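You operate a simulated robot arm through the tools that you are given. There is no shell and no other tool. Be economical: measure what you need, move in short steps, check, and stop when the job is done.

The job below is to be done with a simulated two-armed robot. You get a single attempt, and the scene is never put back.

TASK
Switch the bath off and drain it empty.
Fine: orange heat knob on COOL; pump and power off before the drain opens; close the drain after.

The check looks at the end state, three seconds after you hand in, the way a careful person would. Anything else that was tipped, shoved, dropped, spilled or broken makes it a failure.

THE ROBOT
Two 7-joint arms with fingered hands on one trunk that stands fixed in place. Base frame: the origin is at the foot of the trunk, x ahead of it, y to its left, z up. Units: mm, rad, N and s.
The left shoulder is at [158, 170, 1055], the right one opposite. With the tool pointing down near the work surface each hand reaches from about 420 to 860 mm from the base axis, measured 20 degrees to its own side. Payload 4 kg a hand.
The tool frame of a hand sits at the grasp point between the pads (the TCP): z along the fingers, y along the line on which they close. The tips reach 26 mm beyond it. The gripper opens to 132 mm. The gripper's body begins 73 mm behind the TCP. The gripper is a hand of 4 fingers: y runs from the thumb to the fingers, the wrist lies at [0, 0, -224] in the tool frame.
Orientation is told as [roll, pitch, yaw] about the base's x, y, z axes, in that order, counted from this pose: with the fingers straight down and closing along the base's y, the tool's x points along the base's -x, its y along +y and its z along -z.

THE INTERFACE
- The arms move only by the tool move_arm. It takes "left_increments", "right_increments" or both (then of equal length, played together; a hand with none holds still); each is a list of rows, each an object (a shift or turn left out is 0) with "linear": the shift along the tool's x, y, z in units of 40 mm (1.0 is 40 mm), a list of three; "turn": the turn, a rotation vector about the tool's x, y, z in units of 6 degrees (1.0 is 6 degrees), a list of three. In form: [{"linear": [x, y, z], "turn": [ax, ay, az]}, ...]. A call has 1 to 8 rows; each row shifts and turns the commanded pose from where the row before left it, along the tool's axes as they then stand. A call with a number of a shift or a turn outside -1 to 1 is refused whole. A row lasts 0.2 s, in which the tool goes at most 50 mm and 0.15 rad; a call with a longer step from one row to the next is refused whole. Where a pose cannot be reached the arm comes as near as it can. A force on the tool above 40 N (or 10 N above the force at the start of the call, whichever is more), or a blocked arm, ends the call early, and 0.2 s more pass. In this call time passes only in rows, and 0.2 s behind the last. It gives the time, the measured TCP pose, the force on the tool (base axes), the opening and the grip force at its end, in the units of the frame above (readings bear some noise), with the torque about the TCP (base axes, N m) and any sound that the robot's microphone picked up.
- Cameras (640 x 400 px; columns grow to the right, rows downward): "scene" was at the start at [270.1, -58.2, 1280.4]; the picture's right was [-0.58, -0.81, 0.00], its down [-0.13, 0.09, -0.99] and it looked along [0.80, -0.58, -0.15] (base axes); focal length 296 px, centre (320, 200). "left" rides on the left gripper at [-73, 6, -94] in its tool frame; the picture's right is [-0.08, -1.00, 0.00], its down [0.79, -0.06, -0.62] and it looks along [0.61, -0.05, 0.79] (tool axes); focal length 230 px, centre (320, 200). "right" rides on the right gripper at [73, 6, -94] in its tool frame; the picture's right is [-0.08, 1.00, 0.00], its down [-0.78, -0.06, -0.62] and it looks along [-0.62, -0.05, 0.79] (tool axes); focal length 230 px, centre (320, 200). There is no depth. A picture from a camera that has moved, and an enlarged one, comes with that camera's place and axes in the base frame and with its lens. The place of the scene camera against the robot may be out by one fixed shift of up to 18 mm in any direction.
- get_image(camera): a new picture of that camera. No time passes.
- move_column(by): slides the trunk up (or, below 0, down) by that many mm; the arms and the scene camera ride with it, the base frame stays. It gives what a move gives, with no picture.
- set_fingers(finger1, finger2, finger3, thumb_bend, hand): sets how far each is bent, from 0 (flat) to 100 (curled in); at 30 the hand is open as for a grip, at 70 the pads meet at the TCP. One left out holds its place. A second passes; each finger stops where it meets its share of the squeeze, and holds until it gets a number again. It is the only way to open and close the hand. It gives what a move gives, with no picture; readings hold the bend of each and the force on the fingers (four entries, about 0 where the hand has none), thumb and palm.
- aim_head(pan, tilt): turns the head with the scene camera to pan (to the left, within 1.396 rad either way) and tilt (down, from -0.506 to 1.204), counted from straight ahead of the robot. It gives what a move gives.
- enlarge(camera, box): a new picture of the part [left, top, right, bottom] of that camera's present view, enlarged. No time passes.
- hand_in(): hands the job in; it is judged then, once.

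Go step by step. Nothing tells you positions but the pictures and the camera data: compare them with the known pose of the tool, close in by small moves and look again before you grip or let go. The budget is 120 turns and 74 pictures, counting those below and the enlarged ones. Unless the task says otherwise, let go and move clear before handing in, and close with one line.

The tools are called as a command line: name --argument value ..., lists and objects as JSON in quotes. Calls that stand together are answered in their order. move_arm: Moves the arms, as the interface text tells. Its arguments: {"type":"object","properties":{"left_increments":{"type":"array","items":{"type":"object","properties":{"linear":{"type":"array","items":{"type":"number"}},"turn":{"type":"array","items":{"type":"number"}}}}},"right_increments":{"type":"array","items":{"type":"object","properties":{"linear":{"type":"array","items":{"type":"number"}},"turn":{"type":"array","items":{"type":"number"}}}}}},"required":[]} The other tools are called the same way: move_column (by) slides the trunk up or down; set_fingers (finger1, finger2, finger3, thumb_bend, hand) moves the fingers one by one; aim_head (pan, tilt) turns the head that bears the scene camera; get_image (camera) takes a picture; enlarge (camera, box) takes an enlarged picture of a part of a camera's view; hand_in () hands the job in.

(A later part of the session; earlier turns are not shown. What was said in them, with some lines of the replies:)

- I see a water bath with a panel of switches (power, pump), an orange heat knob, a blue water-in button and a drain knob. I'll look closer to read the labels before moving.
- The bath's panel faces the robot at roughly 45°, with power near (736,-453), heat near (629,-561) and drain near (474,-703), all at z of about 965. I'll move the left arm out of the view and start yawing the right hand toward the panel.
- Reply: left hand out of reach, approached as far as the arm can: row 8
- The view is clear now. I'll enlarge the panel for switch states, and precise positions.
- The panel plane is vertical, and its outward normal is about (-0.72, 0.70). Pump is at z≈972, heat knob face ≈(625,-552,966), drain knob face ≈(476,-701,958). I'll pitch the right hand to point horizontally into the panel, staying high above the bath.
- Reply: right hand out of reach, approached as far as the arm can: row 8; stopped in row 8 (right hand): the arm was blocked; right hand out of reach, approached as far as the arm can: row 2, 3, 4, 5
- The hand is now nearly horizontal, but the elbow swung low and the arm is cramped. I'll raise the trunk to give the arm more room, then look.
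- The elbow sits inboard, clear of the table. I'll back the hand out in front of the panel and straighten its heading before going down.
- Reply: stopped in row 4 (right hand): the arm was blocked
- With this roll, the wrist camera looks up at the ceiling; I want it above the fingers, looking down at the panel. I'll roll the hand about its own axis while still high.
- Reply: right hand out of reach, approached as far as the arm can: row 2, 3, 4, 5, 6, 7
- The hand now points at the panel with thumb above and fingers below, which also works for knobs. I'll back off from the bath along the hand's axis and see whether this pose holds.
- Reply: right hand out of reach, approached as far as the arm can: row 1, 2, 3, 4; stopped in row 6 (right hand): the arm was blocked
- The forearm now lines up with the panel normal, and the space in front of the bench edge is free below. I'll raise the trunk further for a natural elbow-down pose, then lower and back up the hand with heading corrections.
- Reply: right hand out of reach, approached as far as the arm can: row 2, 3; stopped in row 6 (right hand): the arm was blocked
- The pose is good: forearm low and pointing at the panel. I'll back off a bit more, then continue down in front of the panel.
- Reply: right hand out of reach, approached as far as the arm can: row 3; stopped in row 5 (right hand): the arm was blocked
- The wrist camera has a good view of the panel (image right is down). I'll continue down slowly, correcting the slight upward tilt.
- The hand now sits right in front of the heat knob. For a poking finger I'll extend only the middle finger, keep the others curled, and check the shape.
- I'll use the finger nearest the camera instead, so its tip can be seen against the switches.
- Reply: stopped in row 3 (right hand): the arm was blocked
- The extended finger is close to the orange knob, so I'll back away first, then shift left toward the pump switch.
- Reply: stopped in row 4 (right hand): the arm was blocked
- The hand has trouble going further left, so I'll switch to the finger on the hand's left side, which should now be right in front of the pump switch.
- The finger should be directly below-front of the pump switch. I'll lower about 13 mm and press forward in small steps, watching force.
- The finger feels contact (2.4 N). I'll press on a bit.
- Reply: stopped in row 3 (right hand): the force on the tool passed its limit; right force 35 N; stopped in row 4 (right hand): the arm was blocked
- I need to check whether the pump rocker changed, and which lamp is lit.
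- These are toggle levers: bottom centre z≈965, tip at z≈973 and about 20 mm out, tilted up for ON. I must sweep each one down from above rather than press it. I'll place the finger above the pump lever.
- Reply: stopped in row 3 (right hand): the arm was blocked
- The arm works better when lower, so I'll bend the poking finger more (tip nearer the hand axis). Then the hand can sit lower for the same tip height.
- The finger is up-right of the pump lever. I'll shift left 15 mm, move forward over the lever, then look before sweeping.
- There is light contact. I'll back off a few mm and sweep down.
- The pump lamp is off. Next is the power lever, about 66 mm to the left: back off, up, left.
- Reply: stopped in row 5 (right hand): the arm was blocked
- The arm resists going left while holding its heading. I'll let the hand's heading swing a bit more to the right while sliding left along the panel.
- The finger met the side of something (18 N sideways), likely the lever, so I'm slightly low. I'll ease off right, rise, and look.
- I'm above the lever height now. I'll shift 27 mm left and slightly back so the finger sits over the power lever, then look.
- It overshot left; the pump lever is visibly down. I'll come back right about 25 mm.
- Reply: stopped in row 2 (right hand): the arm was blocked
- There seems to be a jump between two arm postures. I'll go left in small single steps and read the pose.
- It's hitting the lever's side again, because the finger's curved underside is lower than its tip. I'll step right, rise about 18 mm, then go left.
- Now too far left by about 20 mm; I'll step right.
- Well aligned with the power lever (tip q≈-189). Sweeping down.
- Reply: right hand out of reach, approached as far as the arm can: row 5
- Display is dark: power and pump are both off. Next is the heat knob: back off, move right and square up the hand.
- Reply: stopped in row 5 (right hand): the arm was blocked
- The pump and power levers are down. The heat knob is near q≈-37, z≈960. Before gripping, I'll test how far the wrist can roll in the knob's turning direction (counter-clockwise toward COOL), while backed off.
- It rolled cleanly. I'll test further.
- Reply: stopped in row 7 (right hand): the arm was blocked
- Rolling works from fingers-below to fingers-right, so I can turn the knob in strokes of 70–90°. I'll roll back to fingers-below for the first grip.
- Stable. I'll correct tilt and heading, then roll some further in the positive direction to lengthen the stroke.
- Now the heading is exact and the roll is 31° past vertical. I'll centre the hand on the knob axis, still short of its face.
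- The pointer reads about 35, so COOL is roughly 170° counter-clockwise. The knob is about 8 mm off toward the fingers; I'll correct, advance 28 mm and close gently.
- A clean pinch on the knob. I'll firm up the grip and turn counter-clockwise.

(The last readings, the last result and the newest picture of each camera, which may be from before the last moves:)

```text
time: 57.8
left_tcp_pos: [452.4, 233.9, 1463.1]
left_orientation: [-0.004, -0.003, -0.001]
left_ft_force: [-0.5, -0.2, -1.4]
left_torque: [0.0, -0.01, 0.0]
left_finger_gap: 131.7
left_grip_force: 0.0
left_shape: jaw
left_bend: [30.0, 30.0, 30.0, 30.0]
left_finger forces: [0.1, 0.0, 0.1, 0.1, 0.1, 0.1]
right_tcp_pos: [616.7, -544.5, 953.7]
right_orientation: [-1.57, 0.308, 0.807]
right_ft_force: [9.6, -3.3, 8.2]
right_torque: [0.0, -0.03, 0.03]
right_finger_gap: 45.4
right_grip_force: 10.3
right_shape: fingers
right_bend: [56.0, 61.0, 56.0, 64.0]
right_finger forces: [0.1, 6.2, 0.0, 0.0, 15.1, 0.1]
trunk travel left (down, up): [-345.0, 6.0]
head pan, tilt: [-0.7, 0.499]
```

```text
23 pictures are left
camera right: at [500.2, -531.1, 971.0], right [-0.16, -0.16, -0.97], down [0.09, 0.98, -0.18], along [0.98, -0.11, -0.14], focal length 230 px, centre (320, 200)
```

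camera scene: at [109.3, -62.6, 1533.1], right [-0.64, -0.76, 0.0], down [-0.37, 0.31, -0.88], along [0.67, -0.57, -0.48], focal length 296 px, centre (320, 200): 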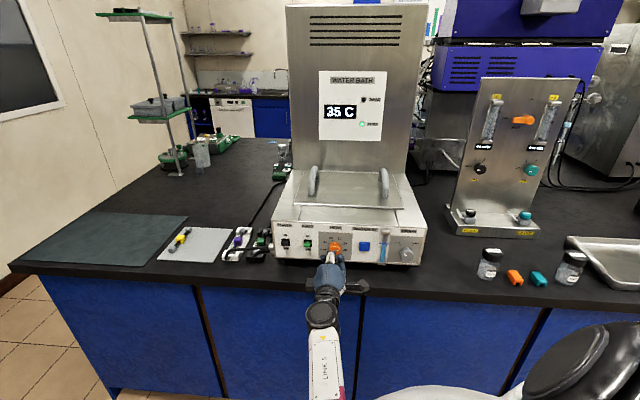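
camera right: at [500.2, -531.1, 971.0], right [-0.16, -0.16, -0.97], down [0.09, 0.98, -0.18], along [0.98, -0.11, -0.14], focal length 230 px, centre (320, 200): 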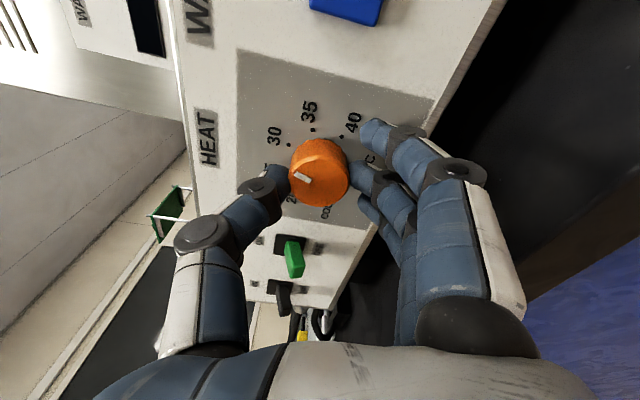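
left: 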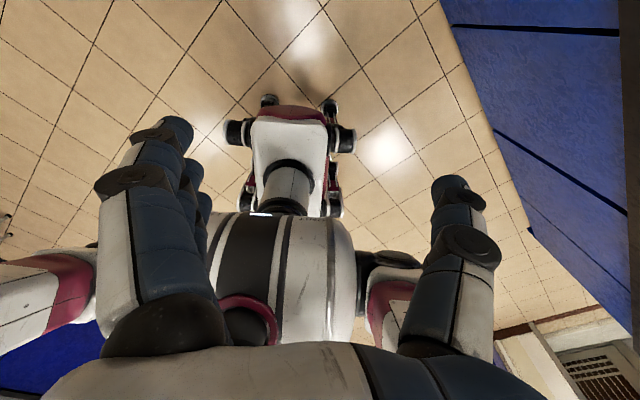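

The knob follows the hand perfectly. Continuing.

move_arm --right_increments '[{"turn": [0, 0, -1]}, {"turn": [0, 0, -1]}, {"turn": [0, 0, -1]}, {"turn": [0, 0, -1]}, {"turn": [0, 0, -1]}, {"turn": [0, 0, -1]}, {"turn": [0, 0, -1]}, {"turn": [0, 0, -1]}]'

move_arm --right_increments '[{"turn": [0, 0, -1]}, {"turn": [0, 0, -1]}]'

get_image --camera "right"

```text
time: 59.6
left_tcp_pos: [452.9, 233.6, 1463.2]
left_orientation: [-0.004, -0.001, 0.0]
left_ft_force: [-0.1, 0.2, 0.5]
left_torque: [-0.01, 0.0, 0.04]
left_finger_gap: 131.9
left_grip_force: 0.1
left_shape: jaw
left_bend: [30.0, 30.0, 30.0, 30.0]
left_finger forces: [0.1, 0.1, 0.0, 0.0, 0.0, 0.0]
right_tcp_pos: [616.2, -543.8, 953.8]
right_orientation: [-1.573, 1.146, 0.804]
right_ft_force: [10.4, -4.5, 9.0]
right_torque: [-0.04, -0.09, -0.04]
right_finger_gap: 45.7
right_grip_force: 10.7
right_shape: fingers
right_bend: [56.0, 61.0, 56.0, 64.0]
right_finger forces: [0.0, 6.5, 0.0, 0.1, 14.6, 0.1]
trunk travel left (down, up): [-345.0, 6.0]
head pan, tilt: [-0.7, 0.499]
```

```text
time: 60.2
left_tcp_pos: [451.2, 234.7, 1462.7]
left_orientation: [-0.005, -0.001, -0.001]
left_ft_force: [-1.6, -0.4, -0.6]
left_torque: [0.04, 0.02, 0.06]
left_finger_gap: 131.9
left_grip_force: 0.1
left_shape: jaw
left_bend: [30.0, 30.0, 30.0, 30.0]
left_finger forces: [0.0, 0.0, 0.0, 0.0, 0.0, 0.0]
right_tcp_pos: [617.7, -544.8, 953.3]
right_orientation: [-1.573, 1.354, 0.803]
right_ft_force: [8.5, -3.1, 8.7]
right_torque: [-0.11, -0.1, -0.04]
right_finger_gap: 45.2
right_grip_force: 10.6
right_shape: fingers
right_bend: [56.0, 61.0, 56.0, 64.0]
right_finger forces: [0.0, 7.4, 0.1, 0.0, 13.1, 0.1]
trunk travel left (down, up): [-345.0, 6.0]
head pan, tilt: [-0.7, 0.499]
```

```text
22 pictures are left
camera right: at [535.1, -495.1, 1024.0], right [-0.66, -0.69, -0.29], down [-0.29, 0.59, -0.75], along [0.69, -0.42, -0.59], focal length 230 px, centre (320, 200)
```

right: 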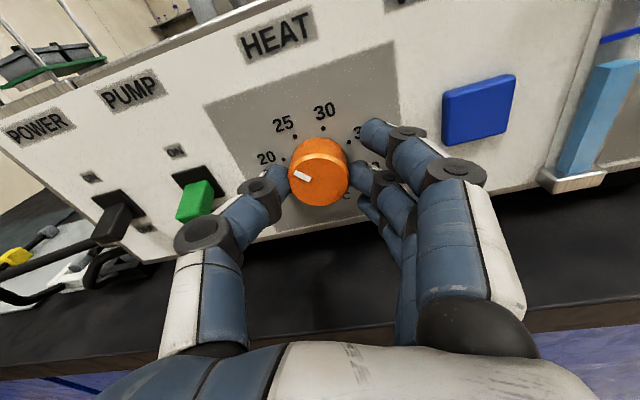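

The pointer is at about 20. COOL is roughly 40° further; I'll try to continue gently.

move_arm --right_increments '[{"turn": [0, 0, -1]}, {"turn": [0, 0, -1]}, {"turn": [0, 0, -1]}]'

```text
time: 61.0
left_tcp_pos: [451.4, 234.3, 1462.6]
left_orientation: [-0.004, -0.001, 0.0]
left_ft_force: [-0.3, -0.6, 0.4]
left_torque: [-0.02, -0.01, 0.03]
left_finger_gap: 131.9
left_grip_force: 0.0
left_shape: jaw
left_bend: [30.0, 30.0, 30.0, 30.0]
left_finger forces: [0.0, 0.1, 0.1, 0.0, 0.0, 0.1]
right_tcp_pos: [617.0, -542.8, 953.8]
right_orientation: [1.564, 1.473, -2.345]
right_ft_force: [6.9, -1.4, 6.4]
right_torque: [-0.15, -0.09, -0.04]
right_finger_gap: 44.6
right_grip_force: 10.3
right_shape: fingers
right_bend: [56.0, 60.0, 56.0, 65.0]
right_finger forces: [0.1, 8.1, 0.0, 0.0, 12.1, 0.1]
trunk travel left (down, up): [-345.0, 6.0]
head pan, tilt: [-0.7, 0.499]
```

Fine so far, the position holds. A few more degrees, then look.

move_arm --right_increments '[{"turn": [0, 0, -1]}, {"turn": [0, 0, -1]}, {"turn": [0, 0, -1]}]'

get_image --camera "right"

```text
time: 61.8
left_tcp_pos: [451.8, 234.1, 1462.8]
left_orientation: [-0.005, -0.002, 0.0]
left_ft_force: [0.5, 0.8, 0.1]
left_torque: [-0.02, 0.02, 0.0]
left_finger_gap: 131.9
left_grip_force: 0.0
left_shape: jaw
left_bend: [30.0, 30.0, 30.0, 30.0]
left_finger forces: [0.0, 0.0, 0.0, 0.1, 0.0, 0.1]
right_tcp_pos: [617.9, -544.8, 953.9]
right_orientation: [1.573, 1.158, -2.335]
right_ft_force: [7.2, 1.7, 4.4]
right_torque: [-0.12, -0.1, -0.02]
right_finger_gap: 44.0
right_grip_force: 9.7
right_shape: fingers
right_bend: [56.0, 60.0, 56.0, 65.0]
right_finger forces: [0.0, 8.6, 0.0, 0.0, 12.1, 0.0]
trunk travel left (down, up): [-345.0, 6.0]
head pan, tilt: [-0.7, 0.499]
```

```text
21 pictures are left
camera right: at [567.3, -462.1, 1023.1], right [-0.65, -0.68, 0.33], down [-0.62, 0.24, -0.74], along [0.43, -0.69, -0.58], focal length 230 px, centre (320, 200)
```

right: 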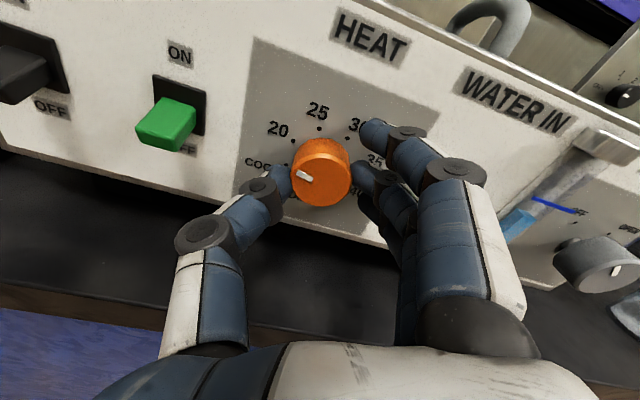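

Turned 144° so far. I'll enlarge to compare pointer and COOL tick.

enlarge --camera "right" --box '[240, 90, 400, 215]'

```text
3.20 times, centred on (320, 152) of right
camera zoom: at [567.3, -462.1, 1023.1], right [-0.65, -0.68, 0.33], down [-0.62, 0.24, -0.74], along [0.43, -0.69, -0.58], focal length 736 px, centre (320, 352)
```

zoom: 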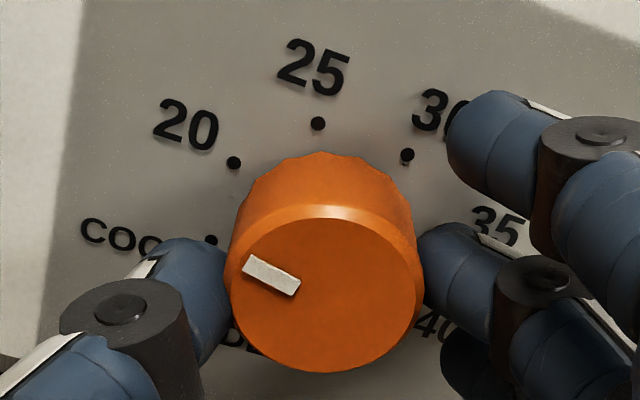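

The pointer needs about 28° more, matching the estimate of 172° total. Continue.

move_arm --right_increments '[{"turn": [0, 0, -1]}, {"turn": [0, 0, -1]}, {"turn": [0, 0, -1]}, {"turn": [0, 0, -1]}, {"turn": [0, 0, -0.7]}]'

enlarge --camera "right" --box '[240, 90, 400, 215]'

```text
time: 63.0
left_tcp_pos: [453.3, 234.6, 1463.8]
left_orientation: [-0.002, -0.003, 0.001]
left_ft_force: [0.0, -0.7, -0.6]
left_torque: [0.0, 0.02, -0.01]
left_finger_gap: 131.7
left_grip_force: 0.1
left_shape: jaw
left_bend: [30.0, 30.0, 30.0, 30.0]
left_finger forces: [0.0, 0.0, 0.0, 0.0, 0.0, 0.0]
right_tcp_pos: [616.1, -544.2, 954.3]
right_orientation: [1.57, 0.667, -2.336]
right_ft_force: [10.4, 1.0, 2.1]
right_torque: [-0.07, -0.12, 0.07]
right_finger_gap: 44.3
right_grip_force: 10.5
right_shape: fingers
right_bend: [56.0, 60.0, 56.0, 65.0]
right_finger forces: [0.0, 8.5, 0.0, 0.0, 11.8, 0.0]
trunk travel left (down, up): [-345.0, 6.0]
head pan, tilt: [-0.7, 0.499]
```

```text
3.20 times, centred on (320, 152) of right
camera zoom: at [587.4, -440.9, 1003.3], right [-0.47, -0.49, 0.74], down [-0.85, 0.01, -0.53], along [0.25, -0.87, -0.42], focal length 736 px, centre (320, 352)
```

zoom: 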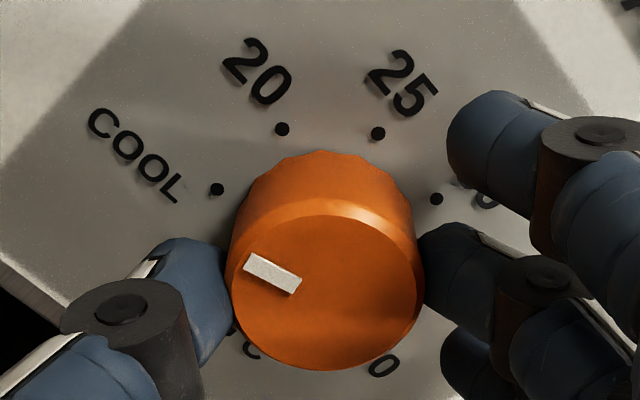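

Within about 3° of COOL. A last small turn, then release and back off.

move_arm --right_increments '[{"turn": [0, 0, -0.5]}]'

set_fingers --hand "right" --finger1 42 --finger2 42 --finger3 42 --thumb_bend 42

move_arm --right_increments '[{"linear": [0, 0, -0.6]}, {"linear": [0, 0, -0.6]}]'

get_image --camera "right"

enlarge --camera "scene" --box '[265, 205, 445, 315]'

```text
time: 63.4
left_tcp_pos: [453.0, 234.7, 1463.4]
left_orientation: [-0.002, -0.001, -0.001]
left_ft_force: [0.0, 0.1, 0.0]
left_torque: [-0.01, -0.01, 0.0]
left_finger_gap: 131.9
left_grip_force: 0.2
left_shape: jaw
left_bend: [30.0, 30.0, 30.0, 30.0]
left_finger forces: [0.0, 0.0, 0.0, 0.1, 0.1, 0.0]
right_tcp_pos: [616.1, -542.5, 952.2]
right_orientation: [1.572, 0.615, -2.333]
right_ft_force: [12.0, 1.2, 2.9]
right_torque: [-0.09, -0.06, 0.14]
right_finger_gap: 44.1
right_grip_force: 10.1
right_shape: fingers
right_bend: [56.0, 60.0, 56.0, 65.0]
right_finger forces: [0.1, 8.3, 0.1, 0.1, 11.8, 0.1]
trunk travel left (down, up): [-345.0, 6.0]
head pan, tilt: [-0.7, 0.499]
```

```text
time: 64.4
left_tcp_pos: [451.7, 233.2, 1463.2]
left_orientation: [-0.004, -0.003, 0.0]
left_ft_force: [-0.3, -0.5, 0.4]
left_torque: [0.0, -0.01, -0.02]
left_finger_gap: 131.9
left_grip_force: 0.0
left_shape: jaw
left_bend: [30.0, 30.0, 30.0, 30.0]
left_finger forces: [0.1, 0.0, 0.0, 0.0, 0.0, 0.1]
right_tcp_pos: [614.7, -544.3, 954.1]
right_orientation: [1.57, 0.616, -2.337]
right_ft_force: [0.6, -0.9, -0.4]
right_torque: [-0.02, -0.03, 0.02]
right_finger_gap: 96.4
right_grip_force: 0.1
right_shape: fingers
right_bend: [42.0, 42.0, 42.0, 42.0]
right_finger forces: [0.0, 0.1, 0.0, 0.0, 0.0, 0.0]
trunk travel left (down, up): [-345.0, 6.0]
head pan, tilt: [-0.7, 0.499]
```

```text
time: 65.2
left_tcp_pos: [450.9, 232.9, 1464.4]
left_orientation: [-0.004, -0.004, 0.001]
left_ft_force: [-0.2, -0.4, -0.4]
left_torque: [0.03, 0.01, 0.04]
left_finger_gap: 131.8
left_grip_force: 0.0
left_shape: jaw
left_bend: [30.0, 30.0, 30.0, 30.0]
left_finger forces: [0.0, 0.1, 0.0, 0.0, 0.0, 0.0]
right_tcp_pos: [562.5, -557.5, 961.7]
right_orientation: [1.598, 0.578, -2.381]
right_ft_force: [0.1, -0.5, -0.1]
right_torque: [0.02, 0.02, 0.0]
right_finger_gap: 96.6
right_grip_force: 0.1
right_shape: fingers
right_bend: [42.0, 42.0, 42.0, 42.0]
right_finger forces: [0.0, 0.1, 0.0, 0.1, 0.1, 0.0]
trunk travel left (down, up): [-345.0, 6.0]
head pan, tilt: [-0.7, 0.499]
stopped in row 2 (right hand): the arm was blocked; the commanded pose is now the measured one
```

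```text
18 pictures are left
camera right: at [539.9, -450.0, 1004.1], right [-0.46, -0.4, 0.79], down [-0.87, 0.02, -0.49], along [0.18, -0.92, -0.36], focal length 230 px, centre (320, 200)
```

right: 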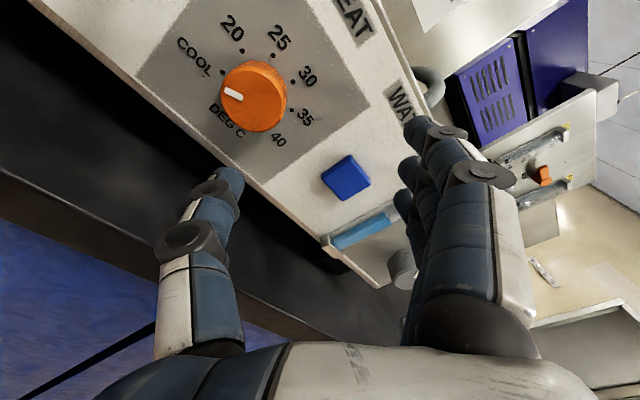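

```text
3.56 times, centred on (355, 260) of scene
camera zoom: at [108.7, -63.1, 1533.1], right [-0.64, -0.76, 0.0], down [-0.37, 0.31, -0.88], along [0.67, -0.57, -0.48], focal length 1052 px, centre (196, -13)
```

zoom: 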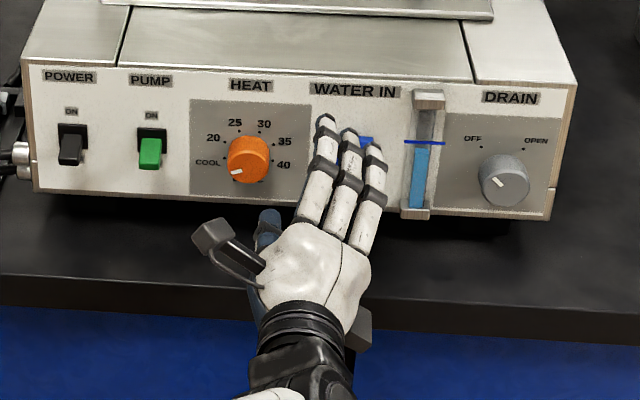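

The knob is near COOL and the fingers are clear of the water button. I'll enlarge to check pointer alignment.

enlarge --camera "right" --box '[165, 0, 325, 155]'

enlarge --camera "scene" --box '[315, 225, 355, 260]'

```text
2.58 times, centred on (245, 78) of right
camera zoom: at [539.9, -450.0, 1004.1], right [-0.46, -0.4, 0.79], down [-0.87, 0.02, -0.49], along [0.18, -0.92, -0.36], focal length 594 px, centre (514, 516)
```

zoom: 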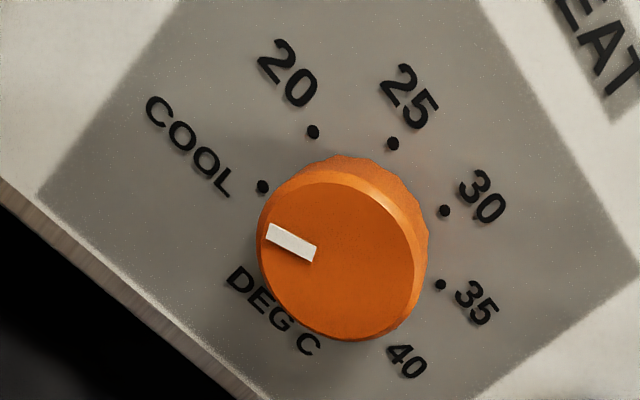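

```text
11.43 times, centred on (335, 242) of scene
camera zoom: at [108.7, -63.1, 1533.1], right [-0.64, -0.76, 0.0], down [-0.37, 0.31, -0.88], along [0.67, -0.57, -0.48], focal length 3382 px, centre (149, -286)
```

zoom: 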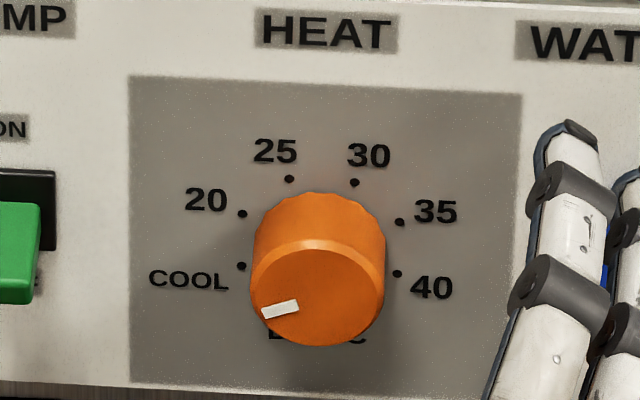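

The pointer is within 2–3° of COOL, both levers are down and the display is dark. Now the drain knob: its OFF→OPEN is 90° clockwise, and my current wrist roll suits that. I'll move right, in front of it.

move_arm --right_increments '[{"linear": [-0.7, 0.43, -0.1]}, {"linear": [-0.7, 0.43, -0.1]}, {"linear": [-0.7, 0.43, 0]}, {"linear": [-0.7, 0.43, 0]}, {"linear": [-0.7, 0.43, 0], "turn": [0.27, 0.42, 0]}]'

get_image --camera "right"

```text
time: 66.4
left_tcp_pos: [450.9, 233.5, 1464.4]
left_orientation: [-0.001, -0.003, 0.0]
left_ft_force: [0.8, -0.2, -0.6]
left_torque: [-0.02, 0.01, -0.02]
left_finger_gap: 131.9
left_grip_force: 0.1
left_shape: jaw
left_bend: [30.0, 30.0, 30.0, 30.0]
left_finger forces: [0.0, 0.0, 0.1, 0.0, 0.0, 0.0]
right_tcp_pos: [436.6, -662.9, 954.4]
right_orientation: [1.595, 0.58, -2.324]
right_ft_force: [-0.3, 0.3, 0.2]
right_torque: [0.02, 0.03, 0.03]
right_finger_gap: 96.6
right_grip_force: 0.0
right_shape: fingers
right_bend: [42.0, 42.0, 42.0, 42.0]
right_finger forces: [0.1, 0.0, 0.0, 0.0, 0.0, 0.0]
trunk travel left (down, up): [-345.0, 6.0]
head pan, tilt: [-0.7, 0.499]
```

```text
14 pictures are left
camera right: at [408.6, -555.9, 997.5], right [-0.43, -0.43, 0.79], down [-0.87, -0.03, -0.49], along [0.23, -0.9, -0.36], focal length 230 px, centre (320, 200)
```

right: 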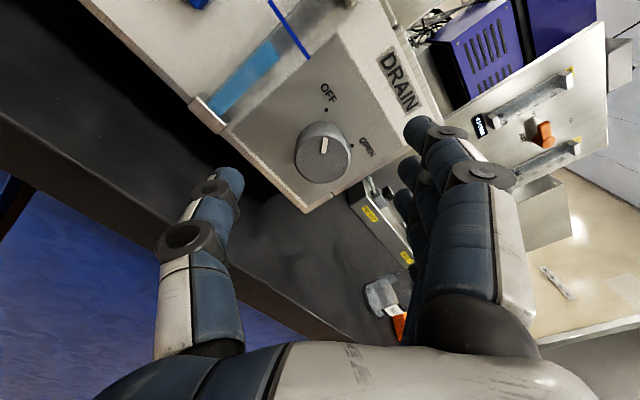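

The drain knob points at OFF; it's about 9 mm off-axis. I'll correct, advance about 47 mm, and pinch as before.

move_arm --right_increments '[{"linear": [-0.22, 0.04, 0]}, {"linear": [0, 0, 0.4]}, {"linear": [0, 0, 0.4]}, {"linear": [0, 0, 0.37]}]'

set_fingers --hand "right" --finger1 56 --finger2 66 --finger3 56 --thumb_bend 66

get_image --camera "right"

```text
time: 67.4
left_tcp_pos: [452.8, 233.6, 1462.5]
left_orientation: [-0.004, -0.002, 0.0]
left_ft_force: [0.4, 0.7, 0.3]
left_torque: [0.02, 0.04, -0.02]
left_finger_gap: 131.8
left_grip_force: 0.1
left_shape: jaw
left_bend: [30.0, 30.0, 30.0, 30.0]
left_finger forces: [0.1, 0.0, 0.0, 0.0, 0.1, 0.0]
right_tcp_pos: [464.4, -699.3, 953.6]
right_orientation: [1.595, 0.58, -2.323]
right_ft_force: [0.1, -0.1, 0.1]
right_torque: [-0.02, 0.03, 0.0]
right_finger_gap: 97.0
right_grip_force: 0.0
right_shape: fingers
right_bend: [42.0, 42.0, 42.0, 42.0]
right_finger forces: [0.1, 0.0, 0.0, 0.0, 0.0, 0.0]
trunk travel left (down, up): [-345.0, 6.0]
head pan, tilt: [-0.7, 0.499]
```

```text
time: 68.4
left_tcp_pos: [453.0, 234.0, 1463.2]
left_orientation: [-0.003, -0.003, 0.0]
left_ft_force: [-0.1, 0.3, 0.3]
left_torque: [-0.04, 0.0, 0.02]
left_finger_gap: 131.9
left_grip_force: 0.0
left_shape: jaw
left_bend: [30.0, 30.0, 30.0, 30.0]
left_finger forces: [0.0, 0.0, 0.0, 0.1, 0.1, 0.0]
right_tcp_pos: [465.3, -698.1, 953.8]
right_orientation: [1.594, 0.578, -2.322]
right_ft_force: [1.2, 0.1, -1.5]
right_torque: [0.04, 0.02, 0.02]
right_finger_gap: 46.7
right_grip_force: 6.6
right_shape: fingers
right_bend: [56.0, 59.0, 56.0, 62.0]
right_finger forces: [0.0, 5.8, 0.1, 0.0, 8.2, 0.0]
trunk travel left (down, up): [-345.0, 6.0]
head pan, tilt: [-0.7, 0.499]
```

```text
13 pictures are left
camera right: at [438.0, -591.5, 995.6], right [-0.43, -0.43, 0.79], down [-0.87, -0.03, -0.49], along [0.23, -0.9, -0.36], focal length 230 px, centre (320, 200)
```

right: 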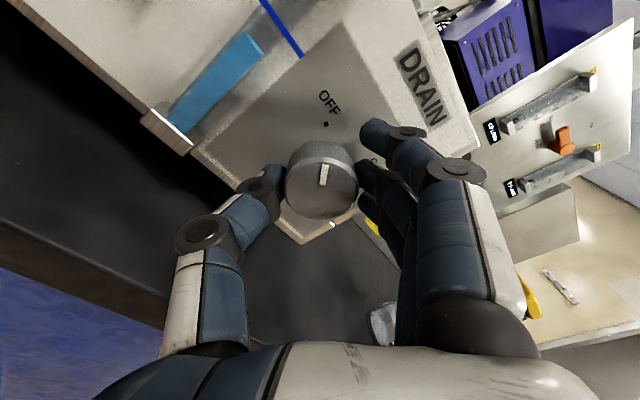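

Pinched, with the pointer on OFF. I'll firm up and turn clockwise about 90° to OPEN.

set_fingers --hand "right" --finger2 70 --thumb_bend 72

move_arm --right_increments '[{"turn": [0, 0, 1]}, {"turn": [0, 0, 1]}, {"turn": [0, 0, 1]}, {"turn": [0, 0, 1]}, {"turn": [0, 0, 1]}, {"turn": [0, 0, 1]}, {"turn": [0, 0, 1]}, {"turn": [0, 0, 1]}]'

move_arm --right_increments '[{"turn": [0, 0, 1]}, {"turn": [0, 0, 1]}, {"turn": [0, 0, 1]}, {"turn": [0, 0, 1]}, {"turn": [0, 0, 1]}, {"turn": [0, 0, 1]}]'

get_image --camera "right"

```text
time: 69.4
left_tcp_pos: [453.0, 233.5, 1463.0]
left_orientation: [-0.004, -0.001, 0.0]
left_ft_force: [-0.7, -0.3, -0.1]
left_torque: [0.0, -0.04, -0.01]
left_finger_gap: 131.9
left_grip_force: 0.1
left_shape: jaw
left_bend: [30.0, 30.0, 30.0, 30.0]
left_finger forces: [0.1, 0.0, 0.1, 0.0, 0.1, 0.0]
right_tcp_pos: [466.1, -698.8, 951.5]
right_orientation: [1.593, 0.579, -2.322]
right_ft_force: [5.1, 2.3, -6.8]
right_torque: [0.05, 0.05, 0.04]
right_finger_gap: 45.5
right_grip_force: 12.3
right_shape: fingers
right_bend: [56.0, 59.0, 56.0, 64.0]
right_finger forces: [0.0, 8.0, 0.0, 0.1, 15.6, 0.1]
trunk travel left (down, up): [-345.0, 6.0]
head pan, tilt: [-0.7, 0.499]
```

```text
time: 71.2
left_tcp_pos: [453.7, 233.2, 1462.1]
left_orientation: [-0.002, -0.004, 0.0]
left_ft_force: [-0.4, 0.2, 0.5]
left_torque: [-0.01, -0.01, 0.0]
left_finger_gap: 132.0
left_grip_force: 0.2
left_shape: jaw
left_bend: [30.0, 30.0, 30.0, 30.0]
left_finger forces: [0.0, 0.0, 0.0, 0.1, 0.1, 0.1]
right_tcp_pos: [466.7, -696.3, 952.7]
right_orientation: [1.7, 1.42, -2.208]
right_ft_force: [6.6, 7.1, -4.2]
right_torque: [0.06, 0.13, 0.1]
right_finger_gap: 46.7
right_grip_force: 11.9
right_shape: fingers
right_bend: [56.0, 61.0, 56.0, 64.0]
right_finger forces: [0.0, 7.6, 0.1, 0.0, 17.4, 0.0]
trunk travel left (down, up): [-345.0, 6.0]
head pan, tilt: [-0.7, 0.499]
```

```text
time: 72.6
left_tcp_pos: [452.5, 235.1, 1462.9]
left_orientation: [-0.004, -0.002, -0.001]
left_ft_force: [-0.3, -0.3, 0.1]
left_torque: [0.01, -0.01, 0.0]
left_finger_gap: 132.1
left_grip_force: 0.1
left_shape: jaw
left_bend: [30.0, 30.0, 30.0, 30.0]
left_finger forces: [0.1, 0.0, 0.0, 0.1, 0.0, 0.1]
right_tcp_pos: [466.7, -699.1, 952.1]
right_orientation: [-1.616, 1.094, 0.763]
right_ft_force: [9.7, 8.1, -0.6]
right_torque: [0.07, 0.08, 0.11]
right_finger_gap: 46.8
right_grip_force: 13.3
right_shape: fingers
right_bend: [56.0, 61.0, 56.0, 64.0]
right_finger forces: [0.1, 7.4, 0.1, 0.0, 17.8, 0.0]
trunk travel left (down, up): [-345.0, 6.0]
head pan, tilt: [-0.7, 0.499]
```

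```text
12 pictures are left
camera right: at [372.6, -660.2, 1013.2], right [-0.58, -0.62, -0.53], down [-0.15, 0.72, -0.68], along [0.8, -0.32, -0.51], focal length 230 px, centre (320, 200)
```

right: 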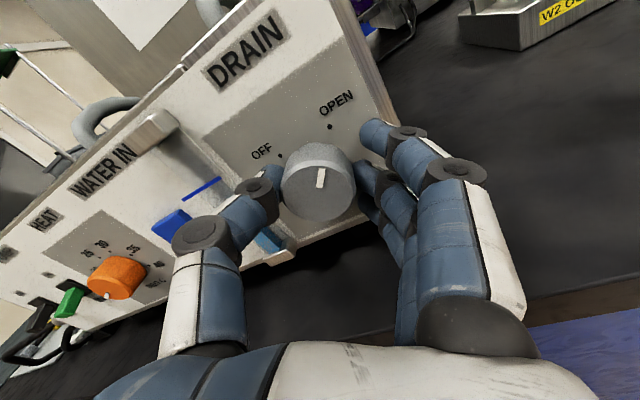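

Nearly at OPEN; about 6–8° more. Then hold while the water drains, keeping the grip so closing is exact.

move_arm --right_increments '[{"turn": [0, 0, 1]}, {"turn": [0, 0, 0.2]}, {}, {}, {}, {}, {}, {}]'

enlarge --camera "scene" --box '[355, 205, 455, 285]'

```text
time: 74.4
left_tcp_pos: [453.0, 235.2, 1463.3]
left_orientation: [-0.004, -0.001, 0.001]
left_ft_force: [-0.7, 0.5, -0.1]
left_torque: [0.02, -0.01, -0.03]
left_finger_gap: 131.8
left_grip_force: 0.3
left_shape: jaw
left_bend: [30.0, 30.0, 30.0, 30.0]
left_finger forces: [0.0, 0.1, 0.1, 0.1, 0.0, 0.0]
right_tcp_pos: [467.8, -698.6, 953.5]
right_orientation: [-1.608, 0.971, 0.774]
right_ft_force: [5.5, 11.3, -0.7]
right_torque: [-0.06, 0.15, 0.14]
right_finger_gap: 46.8
right_grip_force: 12.2
right_shape: fingers
right_bend: [56.0, 61.0, 56.0, 64.0]
right_finger forces: [0.0, 8.1, 0.0, 0.0, 17.3, 0.0]
trunk travel left (down, up): [-345.0, 6.0]
head pan, tilt: [-0.7, 0.499]
```

```text
5.00 times, centred on (405, 245) of scene
camera zoom: at [110.2, -61.3, 1533.1], right [-0.64, -0.76, 0.0], down [-0.37, 0.31, -0.88], along [0.67, -0.57, -0.48], focal length 1480 px, centre (-105, -25)
```

zoom: 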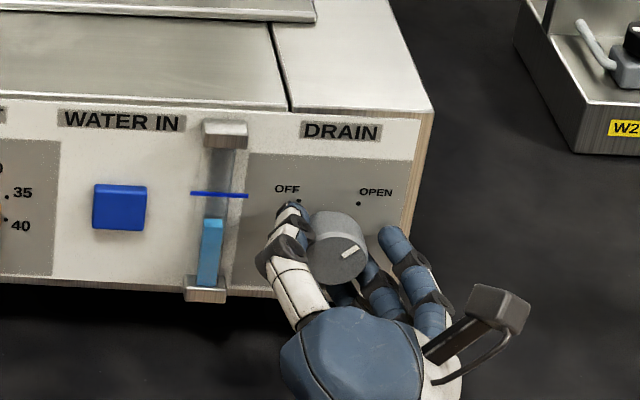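

The gauge level is falling. I'll wait, holding still.

move_arm --right_increments '[{}, {}, {}, {}, {}, {}, {}, {}]'

move_arm --right_increments '[{}, {}, {}, {}, {}, {}, {}, {}]'

move_arm --right_increments '[{}, {}, {}, {}, {}, {}, {}, {}]'

move_arm --right_increments '[{}, {}, {}, {}, {}, {}, {}, {}]'

enlarge --camera "scene" --box '[355, 205, 455, 285]'

```text
time: 76.2
left_tcp_pos: [453.1, 235.2, 1463.0]
left_orientation: [-0.004, -0.002, 0.001]
left_ft_force: [0.2, 0.4, 0.2]
left_torque: [0.0, 0.0, 0.0]
left_finger_gap: 131.9
left_grip_force: 0.0
left_shape: jaw
left_bend: [30.0, 30.0, 30.0, 30.0]
left_finger forces: [0.0, 0.0, 0.1, 0.0, 0.0, 0.1]
right_tcp_pos: [468.0, -699.5, 952.9]
right_orientation: [-1.606, 0.972, 0.775]
right_ft_force: [5.4, 11.3, -1.2]
right_torque: [-0.04, 0.18, 0.16]
right_finger_gap: 47.0
right_grip_force: 13.4
right_shape: fingers
right_bend: [56.0, 61.0, 56.0, 64.0]
right_finger forces: [0.0, 8.0, 0.0, 0.1, 17.3, 0.0]
trunk travel left (down, up): [-345.0, 6.0]
head pan, tilt: [-0.7, 0.499]
```

```text
time: 78.0
left_tcp_pos: [453.4, 234.3, 1463.0]
left_orientation: [-0.005, 0.0, 0.0]
left_ft_force: [-0.6, -0.8, -0.5]
left_torque: [-0.02, 0.0, 0.03]
left_finger_gap: 132.0
left_grip_force: 0.0
left_shape: jaw
left_bend: [30.0, 30.0, 30.0, 30.0]
left_finger forces: [0.0, 0.0, 0.1, 0.0, 0.0, 0.1]
right_tcp_pos: [468.5, -697.2, 953.3]
right_orientation: [-1.609, 0.972, 0.775]
right_ft_force: [5.1, 11.2, -1.2]
right_torque: [-0.05, 0.17, 0.19]
right_finger_gap: 46.9
right_grip_force: 12.3
right_shape: fingers
right_bend: [56.0, 61.0, 56.0, 64.0]
right_finger forces: [0.0, 8.1, 0.0, 0.0, 17.5, 0.1]
trunk travel left (down, up): [-345.0, 6.0]
head pan, tilt: [-0.7, 0.499]
```

```text
time: 79.8
left_tcp_pos: [453.6, 235.6, 1463.1]
left_orientation: [-0.004, -0.003, -0.001]
left_ft_force: [-0.2, -0.4, -0.3]
left_torque: [0.06, 0.01, 0.02]
left_finger_gap: 131.7
left_grip_force: 0.0
left_shape: jaw
left_bend: [30.0, 30.0, 30.0, 30.0]
left_finger forces: [0.2, 0.0, 0.0, 0.0, 0.0, 0.1]
right_tcp_pos: [468.0, -697.1, 952.9]
right_orientation: [-1.608, 0.972, 0.775]
right_ft_force: [5.7, 10.6, -0.8]
right_torque: [-0.05, 0.17, 0.11]
right_finger_gap: 46.9
right_grip_force: 12.4
right_shape: fingers
right_bend: [56.0, 61.0, 56.0, 64.0]
right_finger forces: [0.2, 8.0, 0.1, 0.0, 17.4, 0.0]
trunk travel left (down, up): [-345.0, 6.0]
head pan, tilt: [-0.7, 0.499]
```

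```text
time: 81.6
left_tcp_pos: [451.3, 237.0, 1463.2]
left_orientation: [-0.004, -0.003, 0.001]
left_ft_force: [0.0, -0.4, -0.3]
left_torque: [-0.01, 0.0, 0.0]
left_finger_gap: 132.0
left_grip_force: 0.2
left_shape: jaw
left_bend: [30.0, 30.0, 30.0, 30.0]
left_finger forces: [0.0, 0.0, 0.0, 0.1, 0.0, 0.2]
right_tcp_pos: [468.6, -697.6, 953.2]
right_orientation: [-1.609, 0.972, 0.776]
right_ft_force: [6.1, 11.0, -1.3]
right_torque: [-0.05, 0.17, 0.15]
right_finger_gap: 46.6
right_grip_force: 12.8
right_shape: fingers
right_bend: [56.0, 61.0, 56.0, 64.0]
right_finger forces: [0.1, 7.9, 0.1, 0.0, 17.4, 0.1]
trunk travel left (down, up): [-345.0, 6.0]
head pan, tilt: [-0.7, 0.499]
```

```text
5.00 times, centred on (405, 245) of scene
camera zoom: at [110.2, -61.3, 1533.1], right [-0.64, -0.76, 0.0], down [-0.37, 0.31, -0.88], along [0.67, -0.57, -0.48], focal length 1480 px, centre (-105, -25)
```

zoom: 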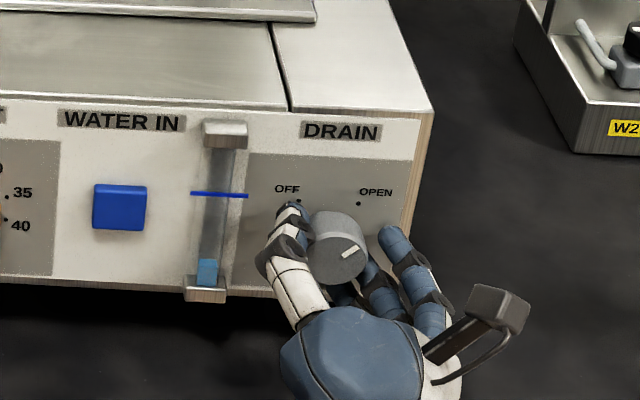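

About 28 px of level remain at about 5.6 px/s. I'll wait about 9 more seconds.

move_arm --right_increments '[{}, {}, {}, {}, {}, {}, {}, {}]'

move_arm --right_increments '[{}, {}, {}, {}, {}, {}, {}, {}]'

move_arm --right_increments '[{}, {}, {}, {}, {}, {}, {}, {}]'

move_arm --right_increments '[{}, {}, {}, {}, {}, {}, {}, {}]'

move_arm --right_increments '[{}, {}, {}, {}, {}, {}, {}, {}]'

enlarge --camera "scene" --box '[355, 205, 455, 285]'

```text
time: 83.4
left_tcp_pos: [453.7, 235.3, 1462.7]
left_orientation: [-0.004, -0.001, 0.0]
left_ft_force: [-0.3, 0.3, 0.3]
left_torque: [0.0, -0.02, 0.0]
left_finger_gap: 131.9
left_grip_force: 0.0
left_shape: jaw
left_bend: [30.0, 30.0, 30.0, 30.0]
left_finger forces: [0.0, 0.1, 0.0, 0.0, 0.0, 0.0]
right_tcp_pos: [466.4, -697.3, 953.9]
right_orientation: [-1.608, 0.971, 0.775]
right_ft_force: [6.4, 10.5, -1.9]
right_torque: [-0.05, 0.14, 0.18]
right_finger_gap: 46.7
right_grip_force: 12.8
right_shape: fingers
right_bend: [56.0, 61.0, 56.0, 64.0]
right_finger forces: [0.0, 8.0, 0.0, 0.0, 17.3, 0.1]
trunk travel left (down, up): [-345.0, 6.0]
head pan, tilt: [-0.7, 0.499]
```

```text
time: 85.2
left_tcp_pos: [452.2, 234.9, 1462.7]
left_orientation: [-0.003, -0.001, 0.001]
left_ft_force: [0.2, -0.2, -0.5]
left_torque: [-0.02, 0.02, -0.01]
left_finger_gap: 132.1
left_grip_force: 0.1
left_shape: jaw
left_bend: [30.0, 30.0, 30.0, 30.0]
left_finger forces: [0.0, 0.1, 0.0, 0.0, 0.1, 0.0]
right_tcp_pos: [468.2, -696.5, 954.4]
right_orientation: [-1.607, 0.971, 0.775]
right_ft_force: [5.2, 9.5, -1.2]
right_torque: [-0.09, 0.16, 0.18]
right_finger_gap: 46.6
right_grip_force: 12.2
right_shape: fingers
right_bend: [56.0, 61.0, 56.0, 64.0]
right_finger forces: [0.0, 8.0, 0.1, 0.0, 17.4, 0.0]
trunk travel left (down, up): [-345.0, 6.0]
head pan, tilt: [-0.7, 0.499]
```

```text
time: 87.0
left_tcp_pos: [452.5, 235.3, 1461.9]
left_orientation: [-0.004, -0.002, -0.001]
left_ft_force: [-0.5, 0.1, -0.8]
left_torque: [0.0, 0.01, 0.05]
left_finger_gap: 132.0
left_grip_force: 0.0
left_shape: jaw
left_bend: [30.0, 30.0, 30.0, 30.0]
left_finger forces: [0.0, 0.0, 0.0, 0.1, 0.0, 0.0]
right_tcp_pos: [467.1, -697.6, 952.3]
right_orientation: [-1.609, 0.972, 0.776]
right_ft_force: [6.6, 10.5, -1.4]
right_torque: [-0.06, 0.14, 0.15]
right_finger_gap: 46.7
right_grip_force: 12.7
right_shape: fingers
right_bend: [56.0, 61.0, 56.0, 64.0]
right_finger forces: [0.0, 8.0, 0.0, 0.0, 17.4, 0.0]
trunk travel left (down, up): [-345.0, 6.0]
head pan, tilt: [-0.7, 0.499]
```

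```text
time: 88.8
left_tcp_pos: [453.2, 235.2, 1463.0]
left_orientation: [-0.002, -0.002, 0.0]
left_ft_force: [-0.1, 0.2, 0.0]
left_torque: [0.0, 0.0, -0.01]
left_finger_gap: 132.0
left_grip_force: 0.1
left_shape: jaw
left_bend: [30.0, 30.0, 30.0, 30.0]
left_finger forces: [0.0, 0.0, 0.0, 0.0, 0.0, 0.0]
right_tcp_pos: [467.7, -698.1, 952.1]
right_orientation: [-1.608, 0.972, 0.776]
right_ft_force: [5.8, 11.1, -0.4]
right_torque: [-0.07, 0.16, 0.15]
right_finger_gap: 47.0
right_grip_force: 12.6
right_shape: fingers
right_bend: [56.0, 61.0, 56.0, 64.0]
right_finger forces: [0.0, 8.1, 0.0, 0.0, 17.4, 0.0]
trunk travel left (down, up): [-345.0, 6.0]
head pan, tilt: [-0.7, 0.499]
```

```text
time: 90.6
left_tcp_pos: [453.4, 235.3, 1462.3]
left_orientation: [-0.004, -0.002, 0.002]
left_ft_force: [0.6, -0.4, -0.1]
left_torque: [0.01, -0.03, 0.0]
left_finger_gap: 131.5
left_grip_force: 0.1
left_shape: jaw
left_bend: [30.0, 30.0, 30.0, 30.0]
left_finger forces: [0.1, 0.1, 0.0, 0.1, 0.0, 0.1]
right_tcp_pos: [467.9, -697.9, 952.2]
right_orientation: [-1.608, 0.971, 0.775]
right_ft_force: [7.0, 10.0, -0.7]
right_torque: [-0.06, 0.15, 0.19]
right_finger_gap: 46.7
right_grip_force: 13.2
right_shape: fingers
right_bend: [56.0, 61.0, 56.0, 64.0]
right_finger forces: [0.0, 8.1, 0.0, 0.0, 17.3, 0.1]
trunk travel left (down, up): [-345.0, 6.0]
head pan, tilt: [-0.7, 0.499]
```

```text
5.00 times, centred on (405, 245) of scene
camera zoom: at [110.2, -61.3, 1533.1], right [-0.64, -0.76, 0.0], down [-0.37, 0.31, -0.88], along [0.67, -0.57, -0.48], focal length 1480 px, centre (-105, -25)
```

zoom: 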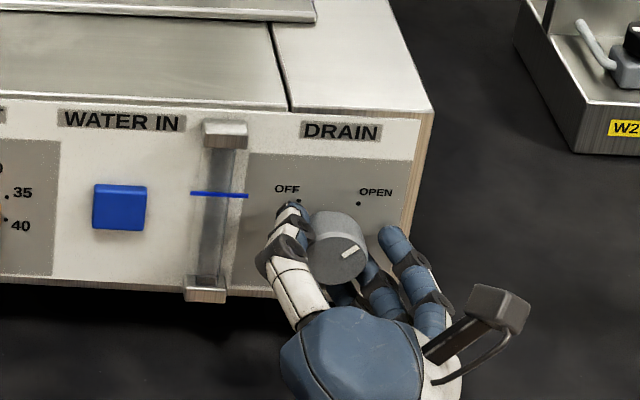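

The gauge is empty. Now I'll close the drain by turning 91° back counter-clockwise.

move_arm --right_increments '[{}, {"turn": [0, 0, -1]}, {"turn": [0, 0, -1]}, {"turn": [0, 0, -1]}, {"turn": [0, 0, -1]}, {"turn": [0, 0, -1]}, {"turn": [0, 0, -1]}, {"turn": [0, 0, -1]}]'

move_arm --right_increments '[{"turn": [0, 0, -1]}, {"turn": [0, 0, -1]}, {"turn": [0, 0, -1]}, {"turn": [0, 0, -1]}, {"turn": [0, 0, -1]}, {"turn": [0, 0, -1]}, {"turn": [0, 0, -1]}, {"turn": [0, 0, -1]}]'

get_image --camera "right"

```text
time: 92.4
left_tcp_pos: [452.7, 234.4, 1462.9]
left_orientation: [-0.003, -0.002, -0.001]
left_ft_force: [0.4, 0.2, -1.1]
left_torque: [-0.01, -0.02, -0.01]
left_finger_gap: 131.9
left_grip_force: 0.1
left_shape: jaw
left_bend: [30.0, 30.0, 30.0, 30.0]
left_finger forces: [0.0, 0.0, 0.0, 0.0, 0.0, 0.0]
right_tcp_pos: [467.2, -696.8, 953.0]
right_orientation: [1.724, 1.433, -2.186]
right_ft_force: [5.2, 6.2, -0.5]
right_torque: [-0.04, 0.0, 0.12]
right_finger_gap: 46.6
right_grip_force: 12.6
right_shape: fingers
right_bend: [56.0, 61.0, 56.0, 64.0]
right_finger forces: [0.1, 8.2, 0.1, 0.1, 15.9, 0.1]
trunk travel left (down, up): [-345.0, 6.0]
head pan, tilt: [-0.7, 0.499]
```

```text
time: 94.2
left_tcp_pos: [452.6, 234.3, 1463.1]
left_orientation: [-0.004, -0.003, 0.0]
left_ft_force: [0.2, -0.3, 0.7]
left_torque: [0.01, -0.02, -0.01]
left_finger_gap: 131.8
left_grip_force: 0.1
left_shape: jaw
left_bend: [30.0, 30.0, 30.0, 30.0]
left_finger forces: [0.1, 0.0, 0.1, 0.1, 0.0, 0.0]
right_tcp_pos: [466.5, -698.6, 952.1]
right_orientation: [1.594, 0.6, -2.321]
right_ft_force: [-0.3, 5.4, -4.3]
right_torque: [0.01, -0.01, 0.05]
right_finger_gap: 44.9
right_grip_force: 12.4
right_shape: fingers
right_bend: [56.0, 60.0, 56.0, 65.0]
right_finger forces: [0.0, 9.4, 0.1, 0.1, 15.0, 0.1]
trunk travel left (down, up): [-345.0, 6.0]
head pan, tilt: [-0.7, 0.499]
```

```text
8 pictures are left
camera right: at [438.8, -592.5, 996.0], right [-0.44, -0.44, 0.78], down [-0.86, -0.02, -0.5], along [0.24, -0.9, -0.37], focal length 230 px, centre (320, 200)
```

right: 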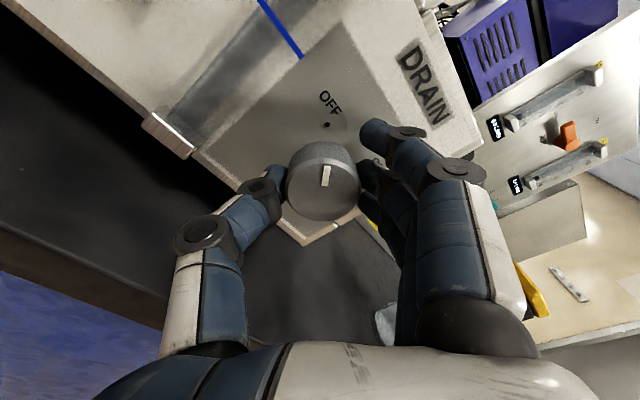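

Back at OFF, nearly identical to the start view. A final tiny turn, then release and back off.

move_arm --right_increments '[{"turn": [0, 0, -0.3]}]'

set_fingers --hand "right" --finger1 42 --finger2 42 --finger3 42 --thumb_bend 42

move_arm --right_increments '[{"linear": [0, 0, -0.5]}, {"linear": [0, 0, -0.6]}, {"linear": [0, 0, -0.6]}]'

enlarge --camera "scene" --box '[265, 60, 465, 285]'

get_image --camera "right"

```text
time: 94.6
left_tcp_pos: [452.3, 233.2, 1463.5]
left_orientation: [-0.004, -0.001, 0.0]
left_ft_force: [0.9, -0.4, 0.3]
left_torque: [0.02, 0.05, -0.04]
left_finger_gap: 131.9
left_grip_force: 0.1
left_shape: jaw
left_bend: [30.0, 30.0, 30.0, 30.0]
left_finger forces: [0.0, 0.0, 0.0, 0.0, 0.0, 0.0]
right_tcp_pos: [466.9, -699.0, 952.8]
right_orientation: [1.593, 0.568, -2.326]
right_ft_force: [0.2, 4.0, -6.8]
right_torque: [0.12, 0.02, 0.03]
right_finger_gap: 45.2
right_grip_force: 12.5
right_shape: fingers
right_bend: [56.0, 60.0, 56.0, 65.0]
right_finger forces: [0.0, 8.8, 0.0, 0.1, 16.1, 0.0]
trunk travel left (down, up): [-345.0, 6.0]
head pan, tilt: [-0.7, 0.499]
```

```text
time: 95.6
left_tcp_pos: [451.1, 233.8, 1463.4]
left_orientation: [-0.004, -0.003, -0.001]
left_ft_force: [0.0, 0.9, 0.6]
left_torque: [-0.01, 0.04, 0.0]
left_finger_gap: 131.9
left_grip_force: 0.0
left_shape: jaw
left_bend: [30.0, 30.0, 30.0, 30.0]
left_finger forces: [0.0, 0.0, 0.1, 0.0, 0.1, 0.0]
right_tcp_pos: [465.7, -698.0, 953.1]
right_orientation: [1.596, 0.568, -2.323]
right_ft_force: [-0.2, -0.7, -0.1]
right_torque: [-0.02, 0.03, 0.0]
right_finger_gap: 96.2
right_grip_force: 0.0
right_shape: fingers
right_bend: [42.0, 42.0, 42.0, 42.0]
right_finger forces: [0.0, 0.0, 0.0, 0.0, 0.1, 0.0]
trunk travel left (down, up): [-345.0, 6.0]
head pan, tilt: [-0.7, 0.499]
```

```text
time: 96.4
left_tcp_pos: [450.6, 234.0, 1462.9]
left_orientation: [-0.002, -0.002, 0.0]
left_ft_force: [0.0, 0.4, 0.8]
left_torque: [-0.02, 0.0, -0.01]
left_finger_gap: 131.6
left_grip_force: 0.0
left_shape: jaw
left_bend: [30.0, 30.0, 30.0, 30.0]
left_finger forces: [0.1, 0.0, 0.1, 0.0, 0.0, 0.0]
right_tcp_pos: [416.1, -649.3, 953.0]
right_orientation: [1.595, 0.57, -2.324]
right_ft_force: [-0.2, 0.8, 0.2]
right_torque: [-0.02, 0.0, -0.01]
right_finger_gap: 96.5
right_grip_force: 0.0
right_shape: fingers
right_bend: [42.0, 42.0, 42.0, 42.0]
right_finger forces: [0.0, 0.0, 0.0, 0.0, 0.1, 0.0]
trunk travel left (down, up): [-345.0, 6.0]
head pan, tilt: [-0.7, 0.499]
```

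```text
1.78 times, centred on (365, 172) of scene
camera zoom: at [108.9, -62.1, 1533.1], right [-0.64, -0.76, 0.0], down [-0.37, 0.31, -0.88], along [0.67, -0.57, -0.48], focal length 526 px, centre (240, 249)
```

zoom: 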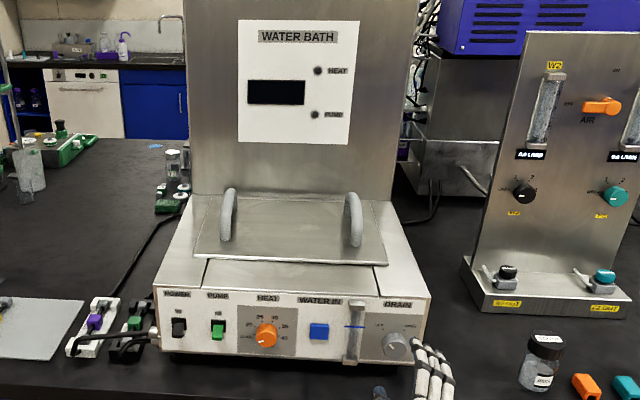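

```text
6 pictures are left
camera right: at [389.1, -543.7, 994.6], right [-0.43, -0.42, 0.8], down [-0.87, -0.03, -0.49], along [0.23, -0.91, -0.35], focal length 230 px, centre (320, 200)
```

right: 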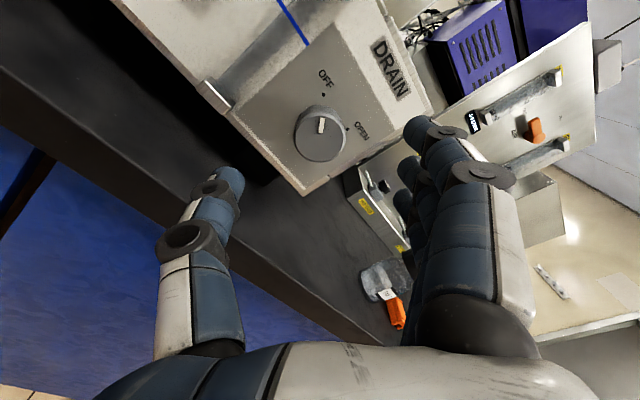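

Display dark, levers down, heat on COOL, gauge empty and drain back on OFF; the hand is clear of the bath and nothing else was disturbed.

hand_in

```text
The job is handed in.
```

The bath is switched off and drained. Pump and power went off before the drain was opened, the heat knob is on COOL to within 2–3° by the pictures, the gauge reads empty, and the drain is closed again.
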